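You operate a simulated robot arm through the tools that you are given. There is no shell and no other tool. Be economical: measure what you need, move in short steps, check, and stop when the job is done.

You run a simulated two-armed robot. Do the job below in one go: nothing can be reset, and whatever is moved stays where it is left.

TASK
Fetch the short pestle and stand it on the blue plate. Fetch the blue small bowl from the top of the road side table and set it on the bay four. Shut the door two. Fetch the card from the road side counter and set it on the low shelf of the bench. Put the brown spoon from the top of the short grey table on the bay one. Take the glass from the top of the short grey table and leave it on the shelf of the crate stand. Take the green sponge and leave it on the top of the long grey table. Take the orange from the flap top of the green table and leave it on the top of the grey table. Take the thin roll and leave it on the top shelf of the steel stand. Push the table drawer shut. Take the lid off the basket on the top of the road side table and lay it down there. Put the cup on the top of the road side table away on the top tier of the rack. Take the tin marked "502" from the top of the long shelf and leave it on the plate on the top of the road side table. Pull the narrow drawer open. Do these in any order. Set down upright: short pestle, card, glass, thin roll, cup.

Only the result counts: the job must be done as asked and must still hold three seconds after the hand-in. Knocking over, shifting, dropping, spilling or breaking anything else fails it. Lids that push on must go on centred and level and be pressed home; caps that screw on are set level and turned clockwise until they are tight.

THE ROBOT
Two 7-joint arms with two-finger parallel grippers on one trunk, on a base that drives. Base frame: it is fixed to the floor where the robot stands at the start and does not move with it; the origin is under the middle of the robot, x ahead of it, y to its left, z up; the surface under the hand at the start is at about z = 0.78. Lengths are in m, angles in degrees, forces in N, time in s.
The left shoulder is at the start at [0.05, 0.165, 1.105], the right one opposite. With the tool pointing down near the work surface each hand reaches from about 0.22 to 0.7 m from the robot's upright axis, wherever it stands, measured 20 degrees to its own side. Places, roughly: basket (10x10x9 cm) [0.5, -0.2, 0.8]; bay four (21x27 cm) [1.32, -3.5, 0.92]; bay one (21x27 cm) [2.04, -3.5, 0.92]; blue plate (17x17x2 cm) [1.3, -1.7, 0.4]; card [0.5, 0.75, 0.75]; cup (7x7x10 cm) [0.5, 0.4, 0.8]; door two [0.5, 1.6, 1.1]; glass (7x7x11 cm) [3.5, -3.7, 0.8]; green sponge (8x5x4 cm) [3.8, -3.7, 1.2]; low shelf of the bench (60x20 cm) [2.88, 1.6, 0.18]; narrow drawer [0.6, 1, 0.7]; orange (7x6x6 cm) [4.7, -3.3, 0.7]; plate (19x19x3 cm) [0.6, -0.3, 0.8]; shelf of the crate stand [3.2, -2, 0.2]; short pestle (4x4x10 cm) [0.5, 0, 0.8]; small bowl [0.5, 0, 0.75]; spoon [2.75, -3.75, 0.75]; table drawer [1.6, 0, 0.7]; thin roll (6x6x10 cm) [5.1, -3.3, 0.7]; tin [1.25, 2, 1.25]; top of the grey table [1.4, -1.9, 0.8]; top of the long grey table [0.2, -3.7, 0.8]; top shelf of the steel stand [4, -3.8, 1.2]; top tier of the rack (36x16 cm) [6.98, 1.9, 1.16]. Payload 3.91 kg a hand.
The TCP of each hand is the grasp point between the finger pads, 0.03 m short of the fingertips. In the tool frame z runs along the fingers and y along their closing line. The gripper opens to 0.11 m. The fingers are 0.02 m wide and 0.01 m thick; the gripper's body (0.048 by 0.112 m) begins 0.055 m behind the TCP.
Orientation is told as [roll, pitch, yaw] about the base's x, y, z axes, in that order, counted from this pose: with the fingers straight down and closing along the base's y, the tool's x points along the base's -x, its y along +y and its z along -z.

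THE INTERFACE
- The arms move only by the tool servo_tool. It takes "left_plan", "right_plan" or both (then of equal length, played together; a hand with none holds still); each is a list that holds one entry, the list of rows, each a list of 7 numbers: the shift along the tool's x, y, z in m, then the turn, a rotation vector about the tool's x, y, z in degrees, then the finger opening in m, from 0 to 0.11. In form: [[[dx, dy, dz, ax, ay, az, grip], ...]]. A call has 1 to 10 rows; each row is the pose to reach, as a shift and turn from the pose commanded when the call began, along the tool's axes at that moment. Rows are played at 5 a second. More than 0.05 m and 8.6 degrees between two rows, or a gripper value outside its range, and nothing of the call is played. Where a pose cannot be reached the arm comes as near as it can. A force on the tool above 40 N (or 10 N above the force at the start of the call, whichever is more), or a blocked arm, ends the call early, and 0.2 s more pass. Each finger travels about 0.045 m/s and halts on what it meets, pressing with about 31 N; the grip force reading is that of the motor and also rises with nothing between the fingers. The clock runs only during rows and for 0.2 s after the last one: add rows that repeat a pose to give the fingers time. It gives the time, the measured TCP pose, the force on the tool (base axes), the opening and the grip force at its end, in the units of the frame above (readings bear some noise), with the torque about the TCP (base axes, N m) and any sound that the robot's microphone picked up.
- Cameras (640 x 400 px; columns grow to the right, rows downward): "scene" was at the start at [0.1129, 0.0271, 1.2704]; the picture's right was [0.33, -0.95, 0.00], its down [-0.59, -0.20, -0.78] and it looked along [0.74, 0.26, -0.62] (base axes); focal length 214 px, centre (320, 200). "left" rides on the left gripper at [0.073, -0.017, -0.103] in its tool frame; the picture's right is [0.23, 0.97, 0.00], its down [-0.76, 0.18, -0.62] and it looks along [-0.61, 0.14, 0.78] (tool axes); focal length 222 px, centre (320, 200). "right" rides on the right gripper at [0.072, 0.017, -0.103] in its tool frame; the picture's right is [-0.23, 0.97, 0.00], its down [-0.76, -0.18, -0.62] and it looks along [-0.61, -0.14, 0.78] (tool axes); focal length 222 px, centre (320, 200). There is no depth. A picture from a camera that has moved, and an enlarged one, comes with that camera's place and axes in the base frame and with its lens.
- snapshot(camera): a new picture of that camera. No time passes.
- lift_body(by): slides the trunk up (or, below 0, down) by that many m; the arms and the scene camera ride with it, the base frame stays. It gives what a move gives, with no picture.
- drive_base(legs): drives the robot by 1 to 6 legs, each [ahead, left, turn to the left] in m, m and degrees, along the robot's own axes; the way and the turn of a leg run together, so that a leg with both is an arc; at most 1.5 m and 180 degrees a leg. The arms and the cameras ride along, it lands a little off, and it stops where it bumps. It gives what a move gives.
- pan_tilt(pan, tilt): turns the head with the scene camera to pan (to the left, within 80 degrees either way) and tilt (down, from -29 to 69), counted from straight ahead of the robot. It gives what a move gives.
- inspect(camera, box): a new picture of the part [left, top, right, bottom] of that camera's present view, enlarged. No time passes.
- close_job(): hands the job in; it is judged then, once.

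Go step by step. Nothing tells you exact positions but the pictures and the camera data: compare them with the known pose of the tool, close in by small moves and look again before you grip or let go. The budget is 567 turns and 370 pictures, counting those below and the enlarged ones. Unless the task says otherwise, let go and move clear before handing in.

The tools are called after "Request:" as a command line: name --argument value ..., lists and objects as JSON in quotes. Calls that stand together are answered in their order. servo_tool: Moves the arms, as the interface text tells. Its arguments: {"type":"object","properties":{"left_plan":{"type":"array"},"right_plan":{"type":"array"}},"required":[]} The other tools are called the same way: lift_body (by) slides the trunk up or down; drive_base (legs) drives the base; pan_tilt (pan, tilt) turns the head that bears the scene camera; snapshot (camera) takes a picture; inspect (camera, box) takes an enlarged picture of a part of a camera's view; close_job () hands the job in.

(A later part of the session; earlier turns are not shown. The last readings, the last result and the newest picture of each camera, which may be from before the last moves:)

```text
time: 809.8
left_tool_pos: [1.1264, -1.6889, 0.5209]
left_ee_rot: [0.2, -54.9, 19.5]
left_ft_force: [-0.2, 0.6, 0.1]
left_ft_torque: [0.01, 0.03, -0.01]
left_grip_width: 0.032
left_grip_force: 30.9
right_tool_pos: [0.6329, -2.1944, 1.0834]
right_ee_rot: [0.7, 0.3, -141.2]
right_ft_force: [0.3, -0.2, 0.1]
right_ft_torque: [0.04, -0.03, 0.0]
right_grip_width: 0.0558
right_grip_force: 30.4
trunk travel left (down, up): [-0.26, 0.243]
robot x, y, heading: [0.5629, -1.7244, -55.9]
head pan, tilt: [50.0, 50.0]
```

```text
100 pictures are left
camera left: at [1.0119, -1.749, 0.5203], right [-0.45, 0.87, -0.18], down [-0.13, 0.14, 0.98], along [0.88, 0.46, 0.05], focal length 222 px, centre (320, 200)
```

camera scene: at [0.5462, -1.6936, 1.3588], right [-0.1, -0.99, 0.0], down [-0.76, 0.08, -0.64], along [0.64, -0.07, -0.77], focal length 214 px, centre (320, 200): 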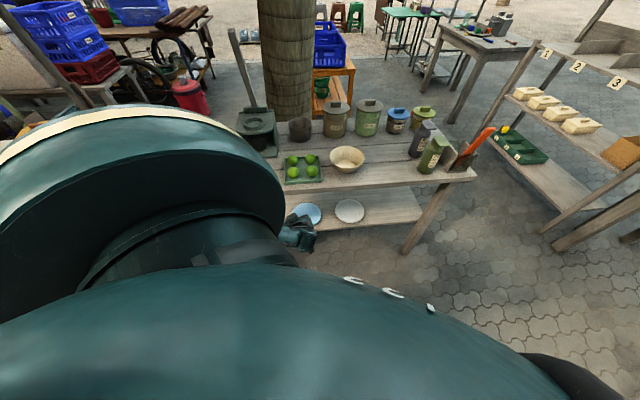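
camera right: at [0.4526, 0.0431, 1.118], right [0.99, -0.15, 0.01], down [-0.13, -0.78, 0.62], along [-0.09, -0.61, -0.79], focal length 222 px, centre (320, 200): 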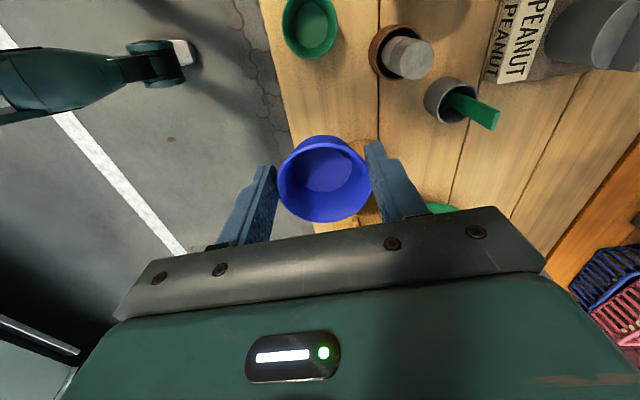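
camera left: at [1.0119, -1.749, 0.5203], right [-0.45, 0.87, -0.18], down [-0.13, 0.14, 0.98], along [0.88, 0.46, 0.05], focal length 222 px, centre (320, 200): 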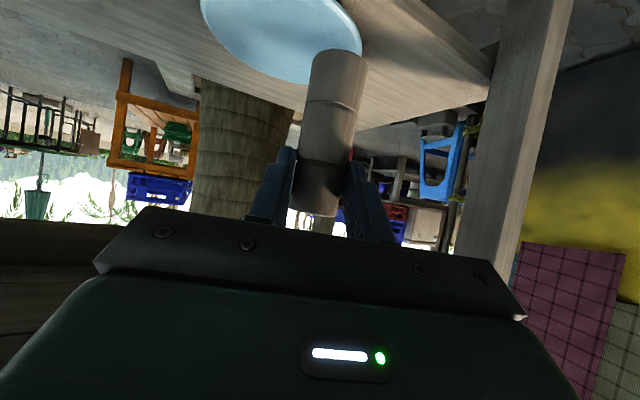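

Request:
drive_base --legs '[[0.0723, 0.1068, 0]]'

Request:
snapshot --camera "left"

Request:
inspect --camera "scene" --box '[260, 120, 420, 260]'

```text
time: 811.3
left_tool_pos: [1.2217, -1.6907, 0.5124]
left_ee_rot: [1.1, -53.4, 18.4]
left_ft_force: [-0.6, -0.1, -0.3]
left_ft_torque: [0.0, 0.0, -0.02]
left_grip_width: 0.0317
left_grip_force: 30.8
right_tool_pos: [0.7458, -2.1959, 1.0808]
right_ee_rot: [0.9, 0.3, -141.0]
right_ft_force: [0.0, 0.9, -0.2]
right_ft_torque: [0.0, -0.01, 0.0]
right_grip_width: 0.0559
right_grip_force: 31.4
trunk travel left (down, up): [-0.26, 0.243]
robot x, y, heading: [0.6808, -1.7223, -55.9]
head pan, tilt: [50.0, 50.0]
stopped in leg 1: the robot was blocked; the commanded pose is now the measured one
```

```text
99 pictures are left
camera left: at [1.1069, -1.7492, 0.5151], right [-0.45, 0.88, -0.17], down [-0.1, 0.14, 0.98], along [0.89, 0.46, 0.02], focal length 222 px, centre (320, 200)
```

left: 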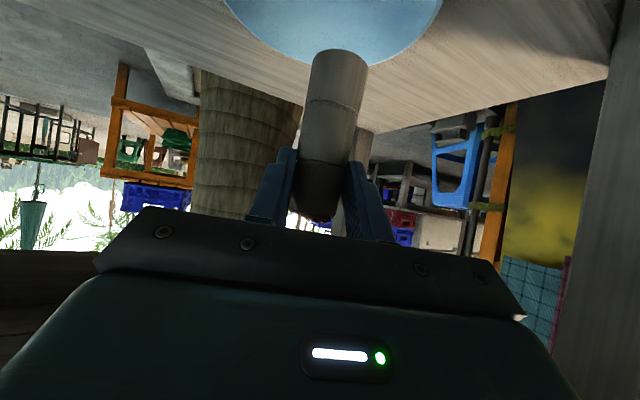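

```text
2.86 times, centred on (340, 190) of scene
camera zoom: at [0.7721, -1.7542, 1.1887], right [-0.1, -0.99, 0.0], down [-0.76, 0.08, -0.64], along [0.64, -0.06, -0.77], focal length 613 px, centre (263, 229)
```

zoom: 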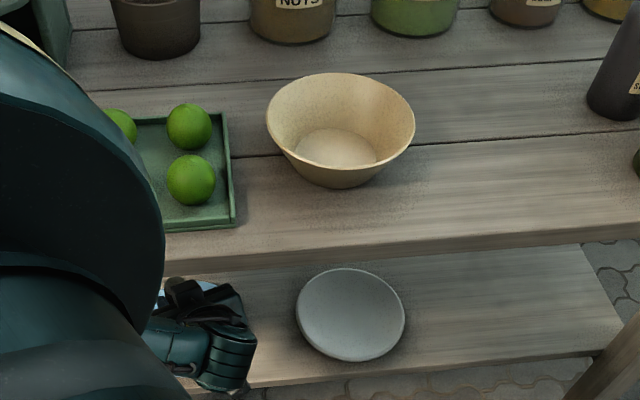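

The forearm meets the table edge; I back the base a little and extend the arm instead so the forearm slants.

Request:
drive_base --legs '[[-0.05, -0.074, 0]]'

Request:
servo_tool --left_plan '[[[-0.012, 0, 0.018, 0, 0, 0, 0.02], [-0.024, 0, 0.036, 0, -0.8, 0, 0.02], [-0.036, 0, 0.054, 0, -1.5, 0, 0.02], [-0.048, 0, 0.072, 0, -1.5, 0, 0.02], [-0.06, 0, 0.088, 0, -1.5, 0, 0.02]]]'

Request:
snapshot --camera "left"

```text
time: 812.6
left_tool_pos: [1.1353, -1.6928, 0.5131]
left_ee_rot: [1.0, -53.4, 18.4]
left_ft_force: [-0.5, -0.7, -0.7]
left_ft_torque: [0.01, 0.03, -0.02]
left_grip_width: 0.0316
left_grip_force: 31.4
right_tool_pos: [0.6582, -2.1962, 1.0823]
right_ee_rot: [0.8, 0.3, -141.1]
right_ft_force: [1.2, 0.1, -0.5]
right_ft_torque: [0.02, 0.01, -0.03]
right_grip_width: 0.0559
right_grip_force: 31.3
trunk travel left (down, up): [-0.26, 0.243]
robot x, y, heading: [0.5927, -1.7194, -55.9]
head pan, tilt: [50.0, 50.0]
```

```text
time: 813.9
left_tool_pos: [1.2353, -1.6555, 0.5084]
left_ee_rot: [0.9, -54.9, 18.5]
left_ft_force: [0.7, -0.7, -0.8]
left_ft_torque: [0.0, 0.0, 0.0]
left_grip_width: 0.0317
left_grip_force: 31.3
right_tool_pos: [0.6575, -2.1947, 1.0816]
right_ee_rot: [0.7, 0.2, -141.2]
right_ft_force: [-0.4, 0.1, -1.1]
right_ft_torque: [0.02, -0.01, -0.05]
right_grip_width: 0.056
right_grip_force: 30.9
trunk travel left (down, up): [-0.26, 0.243]
robot x, y, heading: [0.5878, -1.7184, -55.8]
head pan, tilt: [50.0, 50.0]
```

```text
97 pictures are left
camera left: at [1.1204, -1.714, 0.5074], right [-0.44, 0.88, -0.18], down [-0.12, 0.14, 0.98], along [0.89, 0.46, 0.05], focal length 222 px, centre (320, 200)
```

left: 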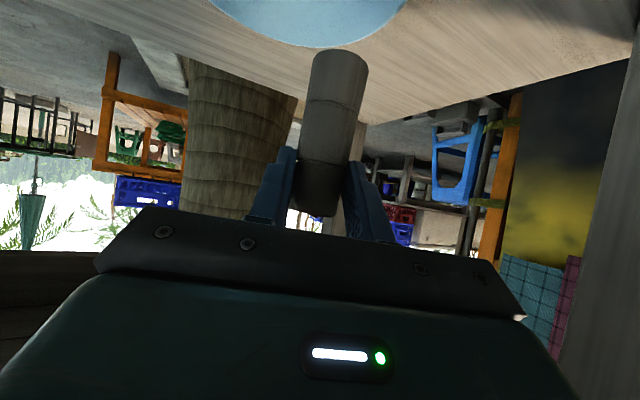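

Request:
drive_base --legs '[[0.0485, -0.0087, 0]]'

Request:
snapshot --camera "left"

```text
time: 814.8
left_tool_pos: [1.2548, -1.7, 0.5075]
left_ee_rot: [1.1, -54.9, 18.4]
left_ft_force: [0.1, -0.6, -0.1]
left_ft_torque: [0.0, 0.02, 0.01]
left_grip_width: 0.0319
left_grip_force: 31.4
right_tool_pos: [0.6785, -2.2396, 1.0826]
right_ee_rot: [0.7, 0.3, -141.1]
right_ft_force: [-0.1, -0.4, -0.8]
right_ft_torque: [0.01, 0.0, -0.03]
right_grip_width: 0.056
right_grip_force: 31.2
trunk travel left (down, up): [-0.26, 0.243]
robot x, y, heading: [0.6112, -1.7646, -55.7]
head pan, tilt: [50.0, 50.0]
```

```text
96 pictures are left
camera left: at [1.1402, -1.7584, 0.5073], right [-0.45, 0.88, -0.18], down [-0.12, 0.13, 0.98], along [0.89, 0.46, 0.05], focal length 222 px, centre (320, 200)
```

left: 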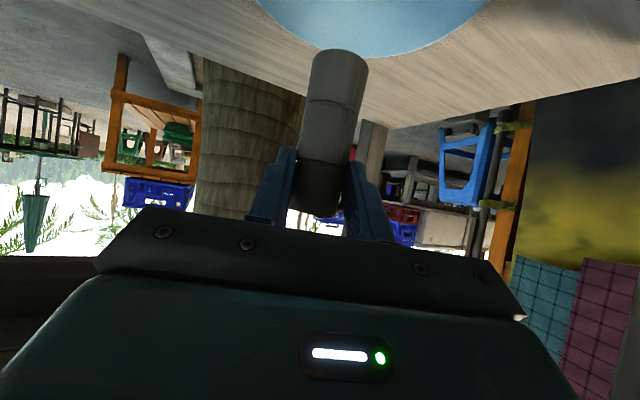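

Request:
lift_body --by -0.03

Request:
snapshot --camera "left"

```text
time: 815.5
left_tool_pos: [1.2547, -1.6993, 0.4778]
left_ee_rot: [1.0, -54.8, 18.4]
left_ft_force: [0.2, 0.3, -0.6]
left_ft_torque: [-0.01, -0.01, 0.01]
left_grip_width: 0.0317
left_grip_force: 31.2
right_tool_pos: [0.6782, -2.2402, 1.0529]
right_ee_rot: [0.7, 0.3, -141.2]
right_ft_force: [-0.2, 0.2, 0.0]
right_ft_torque: [0.0, -0.02, -0.01]
right_grip_width: 0.0556
right_grip_force: 30.5
trunk travel left (down, up): [-0.23, 0.273]
robot x, y, heading: [0.6064, -1.7647, -55.8]
head pan, tilt: [50.0, 50.0]
```

```text
95 pictures are left
camera left: at [1.1401, -1.7583, 0.4774], right [-0.45, 0.88, -0.18], down [-0.12, 0.13, 0.98], along [0.89, 0.46, 0.05], focal length 222 px, centre (320, 200)
```

left: 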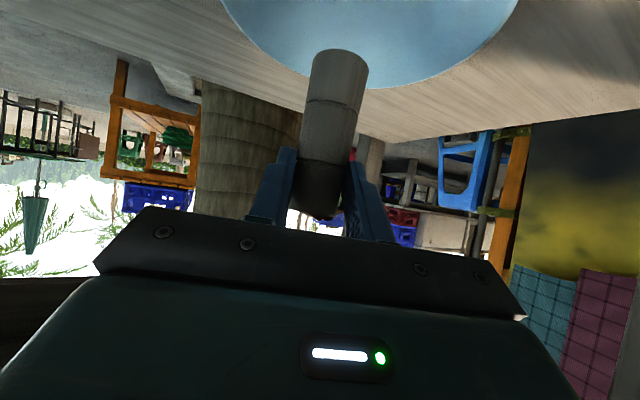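

Request:
servo_tool --left_plan '[[[0, 0.008, 0, 0, 0, 0, 0.02], [0, 0.014, 0, 0, 0, 0, 0.02]]]'

Request:
lift_body --by -0.012

Request:
snapshot --camera "left"

```text
time: 816.1
left_tool_pos: [1.2508, -1.6861, 0.478]
left_ee_rot: [1.0, -54.9, 18.5]
left_ft_force: [0.4, -0.3, 0.2]
left_ft_torque: [-0.01, 0.06, 0.0]
left_grip_width: 0.0318
left_grip_force: 31.1
right_tool_pos: [0.6779, -2.2414, 1.0509]
right_ee_rot: [0.7, 0.3, -141.1]
right_ft_force: [0.5, -0.1, 0.4]
right_ft_torque: [0.02, -0.01, 0.05]
right_grip_width: 0.0558
right_grip_force: 31.1
trunk travel left (down, up): [-0.23, 0.273]
robot x, y, heading: [0.6139, -1.7677, -55.7]
head pan, tilt: [50.0, 50.0]
```

```text
time: 816.7
left_tool_pos: [1.2499, -1.6866, 0.4665]
left_ee_rot: [1.0, -54.8, 18.4]
left_ft_force: [0.3, 0.0, -1.2]
left_ft_torque: [-0.03, 0.0, 0.02]
left_grip_width: 0.0317
left_grip_force: 30.9
right_tool_pos: [0.6774, -2.2399, 1.0397]
right_ee_rot: [0.7, 0.3, -141.1]
right_ft_force: [0.3, -0.2, -0.7]
right_ft_torque: [-0.01, 0.0, 0.03]
right_grip_width: 0.0557
right_grip_force: 30.9
trunk travel left (down, up): [-0.218, 0.285]
robot x, y, heading: [0.6092, -1.7643, -55.8]
head pan, tilt: [50.0, 50.0]
```

```text
94 pictures are left
camera left: at [1.1355, -1.7451, 0.4657], right [-0.45, 0.88, -0.18], down [-0.12, 0.13, 0.98], along [0.89, 0.46, 0.05], focal length 222 px, centre (320, 200)
```

left: 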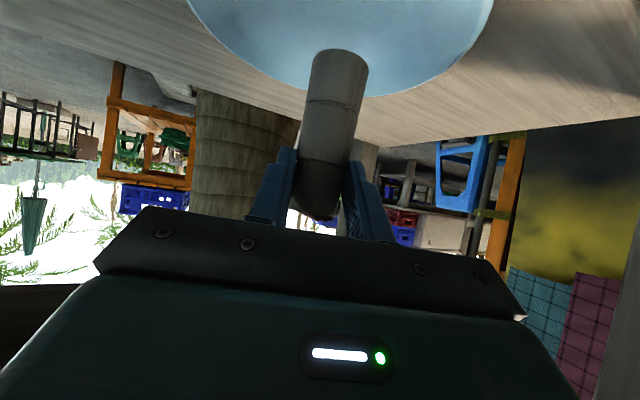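

Request:
lift_body --by -0.008

Request:
lift_body --by -0.006

Request:
lift_body --by -0.006

Request:
snapshot --camera "left"

```text
time: 817.3
left_tool_pos: [1.2504, -1.6883, 0.4586]
left_ee_rot: [1.1, -54.9, 18.4]
left_ft_force: [-0.1, -0.5, 0.1]
left_ft_torque: [0.06, 0.02, 0.02]
left_grip_width: 0.0316
left_grip_force: 30.6
right_tool_pos: [0.6785, -2.2394, 1.0325]
right_ee_rot: [0.8, 0.3, -141.1]
right_ft_force: [-0.5, 0.4, -0.2]
right_ft_torque: [-0.01, -0.03, 0.01]
right_grip_width: 0.0557
right_grip_force: 31.1
trunk travel left (down, up): [-0.21, 0.293]
robot x, y, heading: [0.6109, -1.7655, -55.6]
head pan, tilt: [50.0, 50.0]
```

```text
time: 817.8
left_tool_pos: [1.2495, -1.6867, 0.4515]
left_ee_rot: [1.1, -54.9, 18.3]
left_ft_force: [-0.2, 0.6, -0.5]
left_ft_torque: [0.0, 0.02, 0.03]
left_grip_width: 0.032
left_grip_force: 31.1
right_tool_pos: [0.6779, -2.2395, 1.0263]
right_ee_rot: [0.6, 0.3, -141.1]
right_ft_force: [0.2, 0.0, -1.3]
right_ft_torque: [0.0, 0.02, 0.0]
right_grip_width: 0.0558
right_grip_force: 30.7
trunk travel left (down, up): [-0.204, 0.299]
robot x, y, heading: [0.6106, -1.7629, -55.8]
head pan, tilt: [50.0, 50.0]
```

```text
time: 818.4
left_tool_pos: [1.2503, -1.6864, 0.4502]
left_ee_rot: [0.8, -55.2, 18.5]
left_ft_force: [-4.6, 1.6, 17.8]
left_ft_torque: [-0.02, 0.09, -0.01]
left_grip_width: 0.0318
left_grip_force: 30.4
right_tool_pos: [0.6761, -2.2405, 1.0208]
right_ee_rot: [0.9, 0.4, -140.9]
right_ft_force: [0.4, 0.7, -0.2]
right_ft_torque: [0.0, -0.01, 0.01]
right_grip_width: 0.0556
right_grip_force: 31.5
trunk travel left (down, up): [-0.198, 0.305]
robot x, y, heading: [0.6092, -1.7677, -55.6]
head pan, tilt: [50.0, 50.0]
```

```text
93 pictures are left
camera left: at [1.1368, -1.7451, 0.4484], right [-0.44, 0.88, -0.18], down [-0.13, 0.13, 0.98], along [0.89, 0.46, 0.05], focal length 222 px, centre (320, 200)
```

left: 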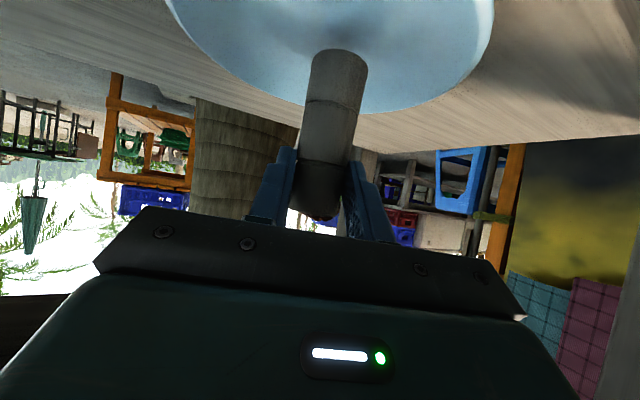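

Request:
lift_body --by 0.003

Request:
servo_tool --left_plan '[[[0, 0, 0, 0, 0, 0, 0.033], [0, 0, 0, 0, 0, 0, 0.036], [0, 0, 0, 0, 0, 0, 0.045], [0, 0, 0, 0, 0, 0, 0.06], [0, 0, 0, 0, 0, 0, 0.06]]]'

Request:
snapshot --camera "left"

```text
time: 818.9
left_tool_pos: [1.2504, -1.686, 0.4504]
left_ee_rot: [1.0, -55.0, 18.4]
left_ft_force: [2.6, 1.0, 6.4]
left_ft_torque: [-0.03, -0.41, 0.02]
left_grip_width: 0.0318
left_grip_force: 31.5
right_tool_pos: [0.6774, -2.2392, 1.0241]
right_ee_rot: [0.6, 0.4, -141.0]
right_ft_force: [0.5, 0.8, -0.8]
right_ft_torque: [0.03, 0.02, 0.01]
right_grip_width: 0.0558
right_grip_force: 31.2
trunk travel left (down, up): [-0.201, 0.302]
robot x, y, heading: [0.609, -1.7671, -56.1]
head pan, tilt: [50.0, 50.0]
```

```text
time: 820.1
left_tool_pos: [1.2494, -1.6869, 0.4496]
left_ee_rot: [1.0, -54.9, 18.4]
left_ft_force: [0.3, -0.1, -0.1]
left_ft_torque: [-0.03, 0.0, -0.01]
left_grip_width: 0.0596
left_grip_force: 0.0
right_tool_pos: [0.6769, -2.24, 1.0227]
right_ee_rot: [0.7, 0.4, -141.1]
right_ft_force: [1.2, -0.4, -0.2]
right_ft_torque: [-0.02, -0.01, -0.01]
right_grip_width: 0.0559
right_grip_force: 30.8
trunk travel left (down, up): [-0.201, 0.302]
robot x, y, heading: [0.6094, -1.7624, -56.0]
head pan, tilt: [50.0, 50.0]
```

```text
92 pictures are left
camera left: at [1.1356, -1.7452, 0.4488], right [-0.45, 0.88, -0.18], down [-0.12, 0.13, 0.98], along [0.89, 0.46, 0.05], focal length 222 px, centre (320, 200)
```

left: 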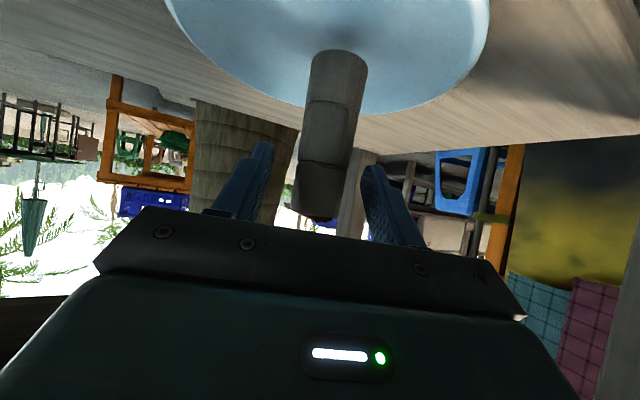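

Request:
drive_base --legs '[[-0.0219, -0.077, 0], [-0.09, -0.13, 0]]'

Request:
pan_tilt --pan 55 --tilt 45

Request:
snapshot --camera "left"

Request:
snapshot --camera "scene"

```text
time: 822.8
left_tool_pos: [1.0175, -1.7105, 0.4502]
left_ee_rot: [1.1, -54.9, 18.4]
left_ft_force: [-0.3, -0.2, -0.1]
left_ft_torque: [-0.02, 0.01, 0.0]
left_grip_width: 0.0599
left_grip_force: 0.0
right_tool_pos: [0.4459, -2.2627, 1.0223]
right_ee_rot: [0.8, 0.4, -141.1]
right_ft_force: [0.0, 0.3, -0.3]
right_ft_torque: [-0.01, 0.01, 0.03]
right_grip_width: 0.0559
right_grip_force: 31.3
trunk travel left (down, up): [-0.201, 0.302]
robot x, y, heading: [0.3798, -1.7867, -55.9]
head pan, tilt: [50.0, 50.0]
```

```text
time: 823.5
left_tool_pos: [1.0184, -1.7107, 0.4497]
left_ee_rot: [1.0, -54.9, 18.4]
left_ft_force: [-0.3, 0.3, -0.2]
left_ft_torque: [0.0, 0.04, 0.02]
left_grip_width: 0.0599
left_grip_force: 0.1
right_tool_pos: [0.4459, -2.2623, 1.0226]
right_ee_rot: [0.7, 0.2, -141.1]
right_ft_force: [-0.5, 0.3, -1.0]
right_ft_torque: [0.02, 0.01, 0.03]
right_grip_width: 0.0557
right_grip_force: 30.9
trunk travel left (down, up): [-0.201, 0.302]
robot x, y, heading: [0.3744, -1.7906, -56.2]
head pan, tilt: [55.0, 45.0]
```

```text
91 pictures are left
camera left: at [0.9034, -1.7683, 0.4488], right [-0.45, 0.88, -0.18], down [-0.12, 0.13, 0.98], along [0.89, 0.46, 0.05], focal length 222 px, centre (320, 200)
```

left: 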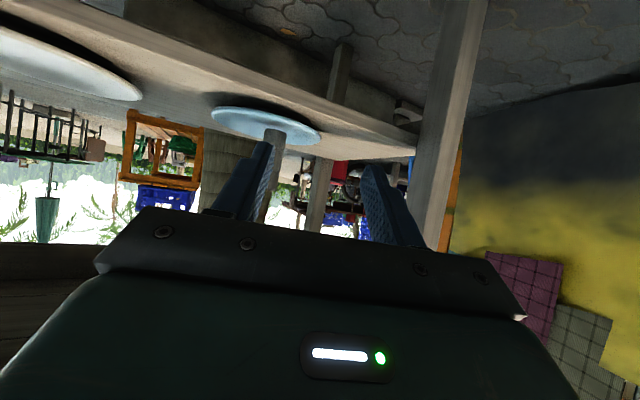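

```text
90 pictures are left
camera scene: at [0.4767, -1.815, 1.1367], right [-0.02, -1.0, 0.0], down [-0.71, 0.01, -0.71], along [0.71, -0.01, -0.71], focal length 214 px, centre (320, 200)
```

scene: 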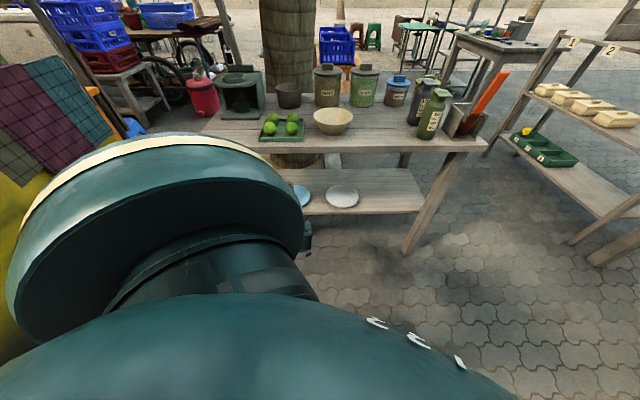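

Pestle stands on the blue plate. Next, bowl to bay four. I raise the left arm and drive over.

Request:
servo_tool --left_plan '[[[-0.033, 0, -0.023, 0, 0, 0, 0.06], [-0.066, 0, -0.046, 0, 0, 0, 0.06], [-0.099, 0, -0.069, 0, 0, 0, 0.06], [-0.132, 0, -0.092, 0, 0, 0, 0.06], [-0.165, 0, -0.115, 0, 0, 0, 0.06], [-0.198, 0, -0.138, 0, 0, 0, 0.06], [-0.231, 0, -0.161, 0, 0, 0, 0.06], [-0.264, 0, -0.184, 0, 0, 0, 0.06], [-0.297, 0, -0.207, 0, 0, 0, 0.06], [-0.33, 0, -0.23, 0, 0, 0, 0.06]]]'

Request:
lift_body --by 0.16

Request:
drive_base --legs '[[0.983, -0.243, 0], [0, 0, -34], [0, 0.7, 0]]'

Request:
pan_tilt --pan -10 --tilt 40

Request:
snapshot --camera "scene"

```text
time: 825.7
left_tool_pos: [1.0227, -1.7135, 0.8542]
left_ee_rot: [1.0, -54.9, 18.4]
left_ft_force: [0.4, -0.1, -0.2]
left_ft_torque: [-0.02, 0.05, -0.03]
left_grip_width: 0.0599
left_grip_force: 0.0
right_tool_pos: [0.4451, -2.2636, 1.023]
right_ee_rot: [0.6, 0.3, -141.0]
right_ft_force: [-0.4, 0.1, -0.6]
right_ft_torque: [0.01, 0.04, 0.01]
right_grip_width: 0.0559
right_grip_force: 30.9
trunk travel left (down, up): [-0.201, 0.302]
robot x, y, heading: [0.3801, -1.7871, -56.0]
head pan, tilt: [55.0, 45.0]
```

```text
time: 827.5
left_tool_pos: [1.0221, -1.7137, 1.0123]
left_ee_rot: [1.1, -55.0, 18.4]
left_ft_force: [-0.4, -0.6, -0.1]
left_ft_torque: [-0.03, 0.02, 0.01]
left_grip_width: 0.0599
left_grip_force: 0.1
right_tool_pos: [0.4448, -2.2636, 1.1838]
right_ee_rot: [0.7, 0.4, -141.0]
right_ft_force: [0.0, 0.7, -0.1]
right_ft_torque: [0.01, 0.01, -0.02]
right_grip_width: 0.0558
right_grip_force: 30.4
trunk travel left (down, up): [-0.361, 0.142]
robot x, y, heading: [0.381, -1.7892, -55.9]
head pan, tilt: [55.0, 45.0]
```

```text
time: 840.5
left_tool_pos: [1.994, -3.034, 1.0122]
left_ee_rot: [1.1, -54.9, -15.8]
left_ft_force: [-0.6, -0.2, 0.9]
left_ft_torque: [-0.02, 0.01, -0.02]
left_grip_width: 0.0599
left_grip_force: 0.1
right_tool_pos: [1.2077, -3.1631, 1.1834]
right_ee_rot: [0.7, 0.3, -175.3]
right_ft_force: [-0.4, -0.2, -0.1]
right_ft_torque: [0.01, 0.01, 0.01]
right_grip_width: 0.0556
right_grip_force: 31.2
trunk travel left (down, up): [-0.361, 0.142]
robot x, y, heading: [1.4174, -2.7345, -90.0]
head pan, tilt: [55.0, 45.0]
```

```text
time: 841.9
left_tool_pos: [1.9924, -3.0326, 1.0117]
left_ee_rot: [1.1, -54.9, -15.8]
left_ft_force: [-1.0, 0.0, 0.4]
left_ft_torque: [-0.01, 0.0, 0.0]
left_grip_width: 0.0599
left_grip_force: 0.1
right_tool_pos: [1.208, -3.1639, 1.1847]
right_ee_rot: [0.7, 0.4, -175.2]
right_ft_force: [-0.3, 0.2, 0.1]
right_ft_torque: [-0.01, -0.02, 0.01]
right_grip_width: 0.0556
right_grip_force: 30.8
trunk travel left (down, up): [-0.361, 0.142]
robot x, y, heading: [1.4173, -2.7339, -90.3]
head pan, tilt: [-10.0, 40.0]
```

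```text
89 pictures are left
camera scene: at [1.4049, -2.8465, 1.304], right [-0.98, 0.17, 0.0], down [0.11, 0.63, -0.77], along [-0.13, -0.75, -0.64], focal length 214 px, centre (320, 200)
```

scene: 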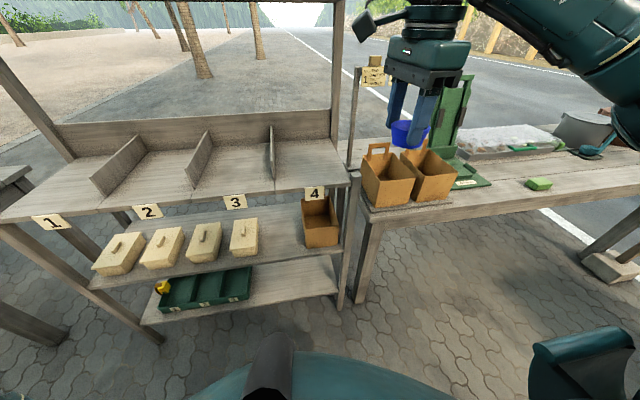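

Request:
drive_base --legs '[[0, 0.12, 0.3], [0.12, 0, 0]]'

Request:
servo_tool --right_plan '[[[0.0, 0.04, 0.0, 0, 0, 0, 0.04], [0.0, 0.08, 0.02, 0, 0, 0, 0.04], [0.0, 0.12, 0.04, 0, 0, 0, 0.04], [0.0, 0.16, 0.06, 0, 0, 0, 0.04]]]'

Request:
snapshot --camera "right"

Request:
inspect --camera "scene" --box '[200, 60, 420, 220]'

```text
time: 844.4
left_tool_pos: [2.1147, -3.1502, 1.0122]
left_ee_rot: [1.1, -54.9, -15.5]
left_ft_force: [-0.5, 0.8, -1.1]
left_ft_torque: [0.0, -0.01, 0.04]
left_grip_width: 0.0599
left_grip_force: 0.0
right_tool_pos: [1.3302, -3.2843, 1.1835]
right_ee_rot: [0.6, 0.4, -175.0]
right_ft_force: [0.7, -1.0, -1.2]
right_ft_torque: [0.01, 0.0, 0.01]
right_grip_width: 0.0557
right_grip_force: 30.8
trunk travel left (down, up): [-0.361, 0.142]
robot x, y, heading: [1.5379, -2.8526, -90.0]
head pan, tilt: [-10.0, 40.0]
```

```text
time: 845.4
left_tool_pos: [2.1152, -3.15, 1.0131]
left_ee_rot: [1.1, -54.8, -15.6]
left_ft_force: [0.2, 0.1, -0.4]
left_ft_torque: [-0.02, 0.04, -0.01]
left_grip_width: 0.0601
left_grip_force: 0.0
right_tool_pos: [1.3449, -3.444, 1.1249]
right_ee_rot: [0.7, 0.3, -174.9]
right_ft_force: [-0.6, -0.3, -0.3]
right_ft_torque: [0.01, -0.02, 0.0]
right_grip_width: 0.0555
right_grip_force: 31.3
trunk travel left (down, up): [-0.361, 0.142]
robot x, y, heading: [1.5373, -2.8489, -89.8]
head pan, tilt: [-10.0, 40.0]
```

```text
88 pictures are left
camera right: at [1.4175, -3.4535, 1.2278], right [-0.14, -0.99, 0.01], down [-0.78, 0.12, 0.62], along [-0.61, 0.08, -0.79], focal length 222 px, centre (320, 200)
```

right: 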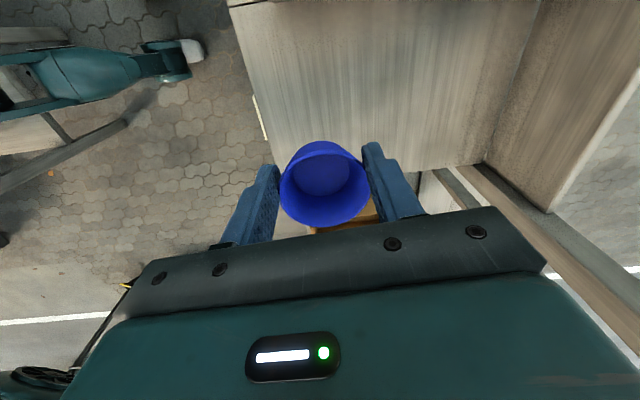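

```text
2.50 times, centred on (310, 140) of scene
camera zoom: at [1.5259, -2.966, 1.3039], right [-0.99, 0.17, 0.0], down [0.11, 0.63, -0.77], along [-0.13, -0.75, -0.64], focal length 536 px, centre (345, 350)
```

zoom: 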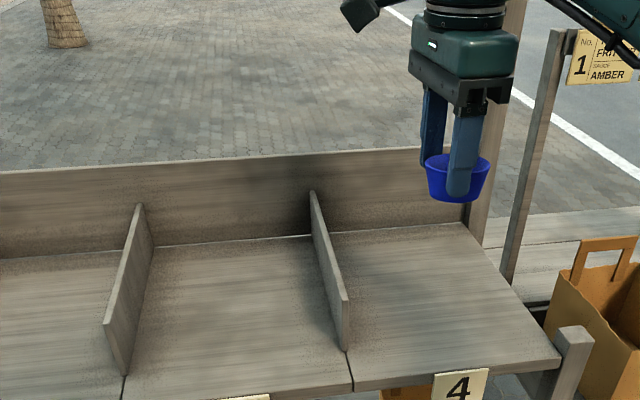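

Request:
servo_tool --right_plan '[[[-0.01, 0.0, 0.04, 0, 0, 0, 0.04], [-0.02, 0.0, 0.08, 0, 0, 0, 0.04], [-0.02, 0.0, 0.12, 0, 0, 0, 0.04], [-0.02, 0.0, 0.145, 0, 0, 0, 0.04]]]'

Request:
snapshot --camera "right"

Request:
inspect --camera "scene" --box '[280, 80, 440, 200]'

```text
time: 846.4
left_tool_pos: [2.1142, -3.1506, 1.0121]
left_ee_rot: [1.1, -54.9, -15.6]
left_ft_force: [1.2, 0.3, -0.6]
left_ft_torque: [0.02, 0.02, -0.02]
left_grip_width: 0.0601
left_grip_force: 0.1
right_tool_pos: [1.3253, -3.4458, 0.9801]
right_ee_rot: [0.7, 0.3, -175.0]
right_ft_force: [0.1, 0.7, -0.8]
right_ft_torque: [0.01, -0.03, -0.02]
right_grip_width: 0.0556
right_grip_force: 31.3
trunk travel left (down, up): [-0.361, 0.142]
robot x, y, heading: [1.5401, -2.8503, -89.6]
head pan, tilt: [-10.0, 40.0]
```

```text
86 pictures are left
camera right: at [1.3974, -3.456, 1.0835], right [-0.14, -0.99, 0.01], down [-0.78, 0.12, 0.62], along [-0.61, 0.08, -0.79], focal length 222 px, centre (320, 200)
```

right: 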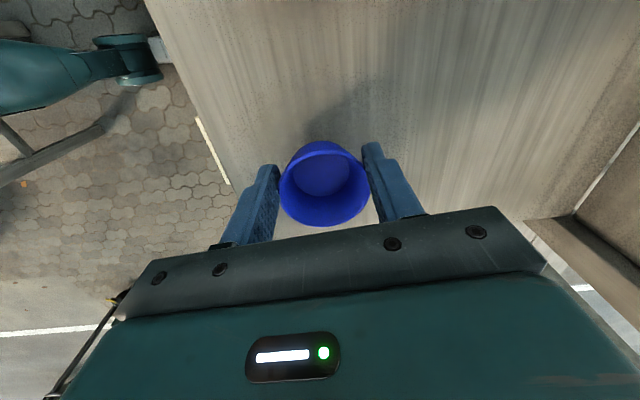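

```text
3.33 times, centred on (360, 140) of scene
camera zoom: at [1.5254, -2.9657, 1.304], right [-0.99, 0.17, 0.0], down [0.11, 0.63, -0.77], along [-0.13, -0.75, -0.64], focal length 715 px, centre (187, 400)
```

zoom: 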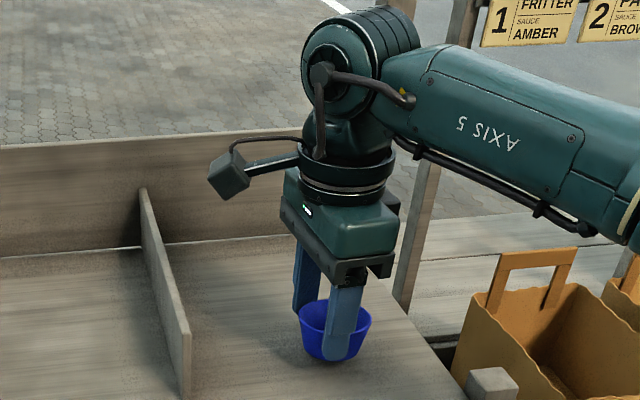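

Request:
servo_tool --right_plan '[[[0, 0, 0.006, 0, 0, 0, 0.04], [0, 0, 0.012, 0, 0, 0, 0.04]]]'

Request:
servo_tool --right_plan '[[[0, 0, 0.004, 0, 0, 0, 0.04], [0, 0, 0.008, 0, 0, 0, 0.04]]]'

```text
time: 847.0
left_tool_pos: [2.114, -3.1486, 1.0125]
left_ee_rot: [1.1, -54.9, -15.6]
left_ft_force: [0.5, 0.5, 0.3]
left_ft_torque: [-0.04, -0.01, 0.01]
left_grip_width: 0.0599
left_grip_force: 0.1
right_tool_pos: [1.3249, -3.4461, 0.9683]
right_ee_rot: [0.7, 0.3, -175.0]
right_ft_force: [-0.6, -0.1, 0.0]
right_ft_torque: [0.02, 0.01, -0.02]
right_grip_width: 0.0554
right_grip_force: 31.0
trunk travel left (down, up): [-0.361, 0.142]
robot x, y, heading: [1.5388, -2.8529, -89.9]
head pan, tilt: [-10.0, 40.0]
```

```text
time: 847.6
left_tool_pos: [2.1149, -3.1483, 1.0141]
left_ee_rot: [0.8, -54.9, -15.4]
left_ft_force: [0.6, -0.3, -0.6]
left_ft_torque: [-0.01, 0.01, 0.0]
left_grip_width: 0.06
left_grip_force: 0.0
right_tool_pos: [1.325, -3.4471, 0.9639]
right_ee_rot: [1.1, 0.3, -175.1]
right_ft_force: [-2.9, 2.8, 16.1]
right_ft_torque: [-0.26, 0.32, -0.08]
right_grip_width: 0.0557
right_grip_force: 31.1
trunk travel left (down, up): [-0.361, 0.142]
robot x, y, heading: [1.5381, -2.8527, -89.7]
head pan, tilt: [-10.0, 40.0]
```

Contact. Release the bowl and lift away.

Request:
servo_tool --right_plan '[[[0, 0, -0.002, 0, 0, 0, 0.06], [0, 0, -0.002, 0, 0, 0, 0.07], [0, 0, -0.002, 0, 0, 0, 0.08], [0, 0, -0.002, 0, 0, 0, 0.085], [0, 0, -0.03, 0, 0, 0, 0.085], [0, 0, -0.07, 0, 0, 0, 0.085], [0, 0, -0.11, 0, 0, 0, 0.085], [0, -0.04, -0.15, 0, 0, 0, 0.085], [0, -0.08, -0.17, 0, 0, 0, 0.085], [0, -0.12, -0.17, 0, 0, 0, 0.085]]]'

Request:
snapshot --camera "scene"

```text
refused: row 8 steps farther than a row can; nothing moved
```

```text
84 pictures are left
camera scene: at [1.5258, -2.9636, 1.3046], right [-0.99, 0.17, 0.0], down [0.11, 0.63, -0.77], along [-0.13, -0.76, -0.64], focal length 214 px, centre (320, 200)
```

scene: 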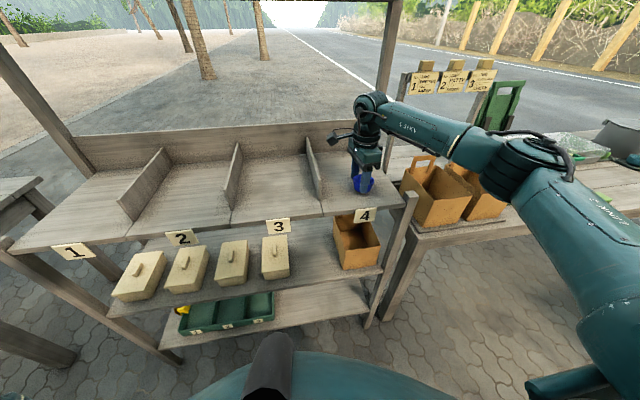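

Request:
servo_tool --right_plan '[[[0, 0, -0.002, 0, 0, 0, 0.06], [0, 0, -0.002, 0, 0, 0, 0.07], [0, 0, -0.002, 0, 0, 0, 0.08], [0, 0, -0.002, 0, 0, 0, 0.085], [0, 0, -0.03, 0, 0, 0, 0.085], [0, 0, -0.07, 0, 0, 0, 0.085], [0, 0, -0.11, 0, 0, 0, 0.085], [0, -0.03, -0.14, 0, 0, 0, 0.085], [0, -0.07, -0.15, 0, 0, 0, 0.085], [0, -0.11, -0.15, 0, 0, 0, 0.085]]]'

Request:
snapshot --camera "scene"

```text
time: 849.8
left_tool_pos: [2.1141, -3.1507, 1.0133]
left_ee_rot: [1.1, -55.0, -15.4]
left_ft_force: [0.5, -0.6, 1.0]
left_ft_torque: [0.05, -0.01, -0.02]
left_grip_width: 0.0598
left_grip_force: 0.1
right_tool_pos: [1.3157, -3.3333, 1.1095]
right_ee_rot: [0.7, 0.3, -175.1]
right_ft_force: [-1.3, 0.0, -0.1]
right_ft_torque: [-0.01, 0.01, -0.03]
right_grip_width: 0.0853
right_grip_force: 0.0
trunk travel left (down, up): [-0.361, 0.142]
robot x, y, heading: [1.5392, -2.8497, -90.0]
head pan, tilt: [-10.0, 40.0]
```

```text
83 pictures are left
camera scene: at [1.5252, -2.9652, 1.3041], right [-0.99, 0.17, 0.0], down [0.11, 0.63, -0.77], along [-0.13, -0.76, -0.64], focal length 214 px, centre (320, 200)
```

scene: 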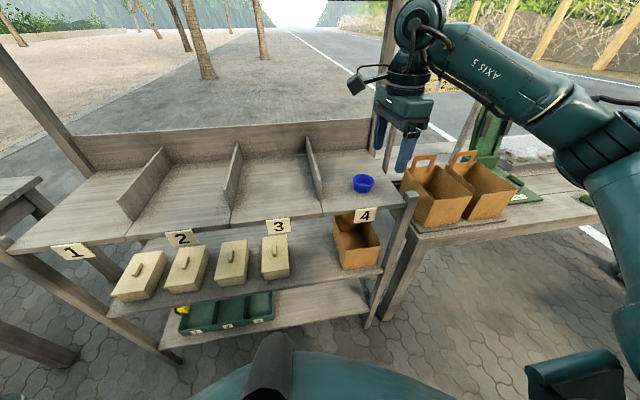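

Bowl is in bay four. Now to the short grey table for the brown spoon and the glass.

Request:
drive_base --legs '[[0, 1.2, 0], [0.12, 0, 0]]'

Request:
pan_tilt --pan 0 --tilt 45

Request:
snapshot --camera "scene"

```text
time: 861.3
left_tool_pos: [3.3048, -3.2672, 1.0122]
left_ee_rot: [1.1, -55.0, -15.7]
left_ft_force: [-0.2, 0.0, 0.1]
left_ft_torque: [-0.01, 0.01, -0.01]
left_grip_width: 0.0602
left_grip_force: 0.1
right_tool_pos: [2.5054, -3.4495, 1.1082]
right_ee_rot: [0.7, 0.3, -175.2]
right_ft_force: [-0.7, -0.6, -0.8]
right_ft_torque: [0.03, 0.0, 0.0]
right_grip_width: 0.085
right_grip_force: 0.0
trunk travel left (down, up): [-0.361, 0.142]
robot x, y, heading: [2.7255, -2.9676, -89.9]
head pan, tilt: [-10.0, 40.0]
```

```text
time: 862.0
left_tool_pos: [3.3038, -3.2662, 1.0133]
left_ee_rot: [1.1, -54.9, -15.7]
left_ft_force: [-0.2, 0.7, -0.1]
left_ft_torque: [0.01, 0.01, 0.02]
left_grip_width: 0.0598
left_grip_force: 0.0
right_tool_pos: [2.5054, -3.4502, 1.1083]
right_ee_rot: [0.7, 0.3, -175.1]
right_ft_force: [-0.3, 0.1, 0.6]
right_ft_torque: [0.01, 0.0, 0.03]
right_grip_width: 0.0851
right_grip_force: 0.1
trunk travel left (down, up): [-0.361, 0.142]
robot x, y, heading: [2.7292, -2.9667, -90.2]
head pan, tilt: [0.0, 45.0]
```

```text
82 pictures are left
camera scene: at [2.7297, -3.0791, 1.2968], right [-1.0, 0.0, 0.0], down [0.0, 0.71, -0.71], along [0.0, -0.71, -0.71], focal length 214 px, centre (320, 200)
```

scene: 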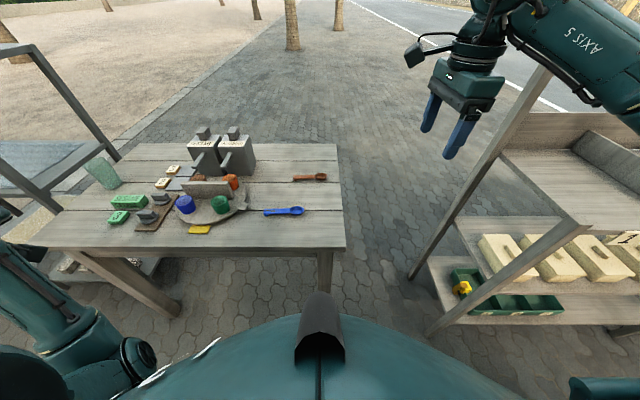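

Request:
drive_base --legs '[[0, 0.2, 0.2], [0.15, 0, 0]]'

Request:
servo_tool --right_plan '[[[0.02, 0.03, 0.0, 0, 0, 2, 0.06], [0.04, 0.07, 0.02, 0, 0, 5, 0.06], [0.06, 0.11, 0.04, 0, 0, 5, 0.06], [0.07, 0.145, 0.07, 0, 0, 5, 0.06], [0.075, 0.16, 0.11, 0, 0, 5, 0.06], [0.075, 0.165, 0.15, 0, 0, 5, 0.06]]]'

Request:
snapshot --camera "right"

Request:
snapshot --camera "scene"

```text
time: 865.4
left_tool_pos: [3.5063, -3.4107, 1.0126]
left_ee_rot: [1.0, -54.9, -15.3]
left_ft_force: [-0.4, 0.2, 0.0]
left_ft_torque: [0.01, -0.01, 0.01]
left_grip_width: 0.06
left_grip_force: 0.1
right_tool_pos: [2.7097, -3.5996, 1.1087]
right_ee_rot: [0.7, 0.3, -174.7]
right_ft_force: [0.8, 0.3, 0.3]
right_ft_torque: [0.01, 0.01, 0.0]
right_grip_width: 0.0849
right_grip_force: 0.0
trunk travel left (down, up): [-0.361, 0.142]
robot x, y, heading: [2.9261, -3.1168, -89.6]
head pan, tilt: [0.0, 45.0]
```

```text
time: 866.8
left_tool_pos: [3.5066, -3.4107, 1.0125]
left_ee_rot: [1.2, -54.9, -15.2]
left_ft_force: [-0.6, 0.0, -0.2]
left_ft_torque: [0.01, -0.01, -0.03]
left_grip_width: 0.0599
left_grip_force: 0.1
right_tool_pos: [2.8014, -3.7578, 0.9602]
right_ee_rot: [0.7, 0.4, -179.6]
right_ft_force: [0.1, 0.4, -0.6]
right_ft_torque: [0.02, -0.04, -0.03]
right_grip_width: 0.0601
right_grip_force: 0.1
trunk travel left (down, up): [-0.361, 0.142]
robot x, y, heading: [2.9287, -3.1123, -89.5]
head pan, tilt: [0.0, 45.0]
```

```text
81 pictures are left
camera right: at [2.8719, -3.774, 1.0648], right [-0.22, -0.98, 0.01], down [-0.77, 0.18, 0.62], along [-0.6, 0.13, -0.79], focal length 222 px, centre (320, 200)
```

right: 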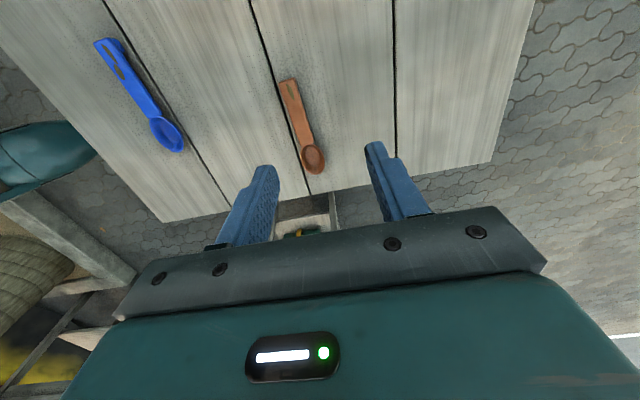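

```text
80 pictures are left
camera scene: at [2.9314, -3.2271, 1.2967], right [-1.0, -0.01, 0.0], down [-0.01, 0.71, -0.71], along [0.01, -0.71, -0.71], focal length 214 px, centre (320, 200)
```

scene: 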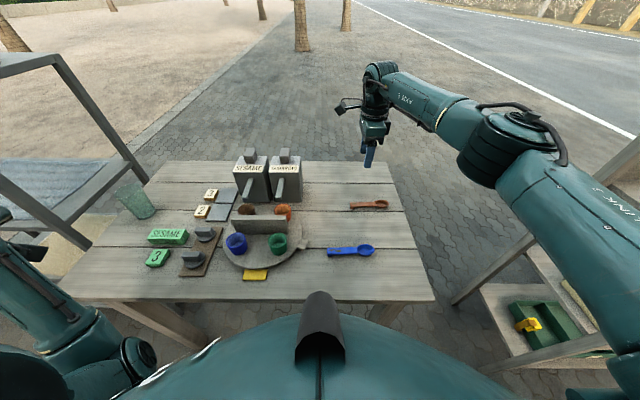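

Request:
servo_tool --right_plan '[[[-0.005, -0.015, 0.03, 0, 0, 0, 0.05], [-0.011, -0.031, 0.07, 0, 0, 0, 0.05], [-0.011, -0.031, 0.11, 0, 0, 0, 0.05], [-0.011, -0.031, 0.14, 0, 0, 0, 0.05], [-0.011, -0.031, 0.16, 0, 0, 0, 0.05]]]'

Request:
snapshot --camera "right"

```text
time: 868.0
left_tool_pos: [3.5068, -3.4104, 1.0133]
left_ee_rot: [1.1, -54.8, -15.2]
left_ft_force: [-0.9, -0.3, -0.2]
left_ft_torque: [0.03, 0.0, 0.0]
left_grip_width: 0.0601
left_grip_force: 0.0
right_tool_pos: [2.7897, -3.7306, 0.8008]
right_ee_rot: [0.8, 0.4, -179.7]
right_ft_force: [0.0, 0.4, -0.4]
right_ft_torque: [0.03, 0.01, -0.02]
right_grip_width: 0.0502
right_grip_force: 0.0
trunk travel left (down, up): [-0.361, 0.142]
robot x, y, heading: [2.9309, -3.1113, -89.6]
head pan, tilt: [0.0, 45.0]
```

```text
79 pictures are left
camera right: at [2.8609, -3.7455, 0.904], right [-0.22, -0.97, 0.01], down [-0.77, 0.18, 0.62], along [-0.6, 0.13, -0.79], focal length 222 px, centre (320, 200)
```

right: 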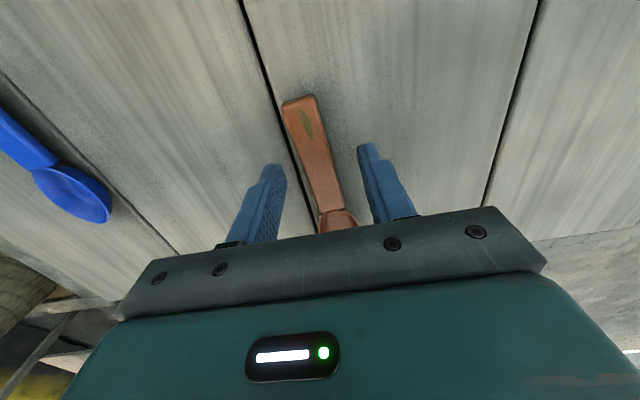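

Request:
servo_tool --right_plan '[[[0, 0, 0.008, 0, 0, 0, 0.05], [0, 0, 0.014, 0, 0, 0, 0.05]]]'

Request:
servo_tool --right_plan '[[[0, 0, 0.004, 0, 0, 0, 0.05], [0, 0, 0.008, 0, 0, 0, 0.05]]]'

```text
time: 868.6
left_tool_pos: [3.507, -3.4096, 1.0137]
left_ee_rot: [0.9, -55.0, -15.2]
left_ft_force: [-0.2, 0.0, -0.3]
left_ft_torque: [-0.01, -0.01, -0.01]
left_grip_width: 0.0601
left_grip_force: 0.0
right_tool_pos: [2.7899, -3.7299, 0.7908]
right_ee_rot: [1.0, 0.5, -179.6]
right_ft_force: [-2.6, 1.2, 16.8]
right_ft_torque: [0.6, 0.22, 0.05]
right_grip_width: 0.0503
right_grip_force: 1.0
trunk travel left (down, up): [-0.361, 0.142]
robot x, y, heading: [2.9266, -3.1141, -89.5]
head pan, tilt: [0.0, 45.0]
```

```text
time: 869.1
left_tool_pos: [3.5068, -3.4088, 1.0132]
left_ee_rot: [1.0, -55.1, -15.1]
left_ft_force: [-0.3, -0.5, 0.0]
left_ft_torque: [0.03, -0.02, 0.02]
left_grip_width: 0.06
left_grip_force: 0.1
right_tool_pos: [2.7897, -3.7323, 0.7916]
right_ee_rot: [1.0, 0.4, -179.8]
right_ft_force: [-2.1, 8.8, 19.0]
right_ft_torque: [0.93, 0.19, 0.04]
right_grip_width: 0.0546
right_grip_force: 4.0
trunk travel left (down, up): [-0.361, 0.142]
robot x, y, heading: [2.9272, -3.1172, -89.4]
head pan, tilt: [0.0, 45.0]
stopped in row 2 (right hand): the force on the tool passed its limit at 44 N (the readings are from after the stop); the commanded pose is now the measured one
```

Request:
servo_tool --right_plan '[[[0, 0, -0.003, 0, 0, 0, 0.05], [0, 0, -0.003, 0, 0, 0, 0.035], [0, 0, -0.003, 0, 0, 0, 0.02], [0, 0, -0.003, 0, 0, 0, 0.005], [0, 0, -0.003, 0, 0, 0, 0.0], [0, 0, -0.003, 0, 0, 0, 0.0]]]'

Request:
servo_tool --right_plan '[[[0, 0, -0.03, 0, 0, 0, 0.0], [0, 0, -0.07, 0, 0, 0, 0.0], [0, 0, -0.11, 0, 0, 0, 0.0], [0, 0, -0.15, 0, 0, 0, 0.0], [0, 0, -0.19, 0, 0, 0, 0.0], [0, -0.03, -0.22, 0, 0, 0, 0.0], [0, -0.07, -0.24, 0, 0, 0, 0.0], [0, -0.11, -0.26, 0, 0, 0, 0.0]]]'

Request:
snapshot --camera "right"

```text
time: 870.5
left_tool_pos: [3.5067, -3.4096, 1.0125]
left_ee_rot: [1.0, -55.0, -15.3]
left_ft_force: [0.1, -0.1, 0.2]
left_ft_torque: [0.01, 0.0, 0.01]
left_grip_width: 0.0602
left_grip_force: 0.0
right_tool_pos: [2.7916, -3.733, 0.7915]
right_ee_rot: [1.1, 0.4, -179.6]
right_ft_force: [2.4, 2.5, 4.0]
right_ft_torque: [0.14, 0.03, -0.09]
right_grip_width: 0.0194
right_grip_force: 31.2
trunk travel left (down, up): [-0.361, 0.142]
robot x, y, heading: [2.9268, -3.1146, -89.4]
head pan, tilt: [0.0, 45.0]
```

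```text
time: 872.3
left_tool_pos: [3.5072, -3.4105, 1.0129]
left_ee_rot: [1.0, -54.9, -15.2]
left_ft_force: [-0.1, 0.0, 0.3]
left_ft_torque: [0.01, 0.01, 0.05]
left_grip_width: 0.0596
left_grip_force: 0.1
right_tool_pos: [2.7872, -3.6181, 1.0476]
right_ee_rot: [1.1, 0.4, -179.7]
right_ft_force: [0.1, 0.6, -0.8]
right_ft_torque: [0.0, -0.03, -0.03]
right_grip_width: 0.0199
right_grip_force: 31.1
trunk travel left (down, up): [-0.361, 0.142]
robot x, y, heading: [2.9291, -3.1136, -89.3]
head pan, tilt: [0.0, 45.0]
```

```text
78 pictures are left
camera right: at [2.8582, -3.6327, 1.151], right [-0.22, -0.97, 0.02], down [-0.77, 0.19, 0.61], along [-0.6, 0.12, -0.79], focal length 222 px, centre (320, 200)
```

right: 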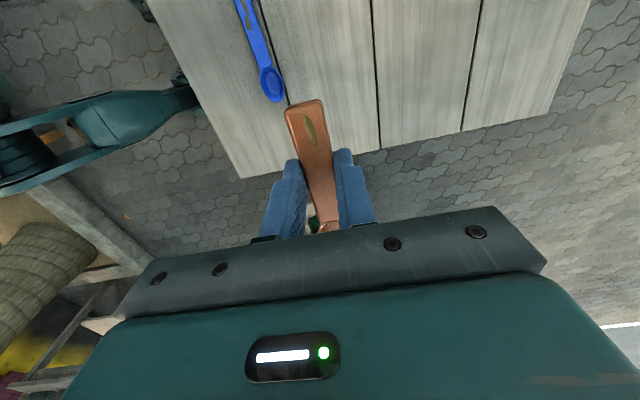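

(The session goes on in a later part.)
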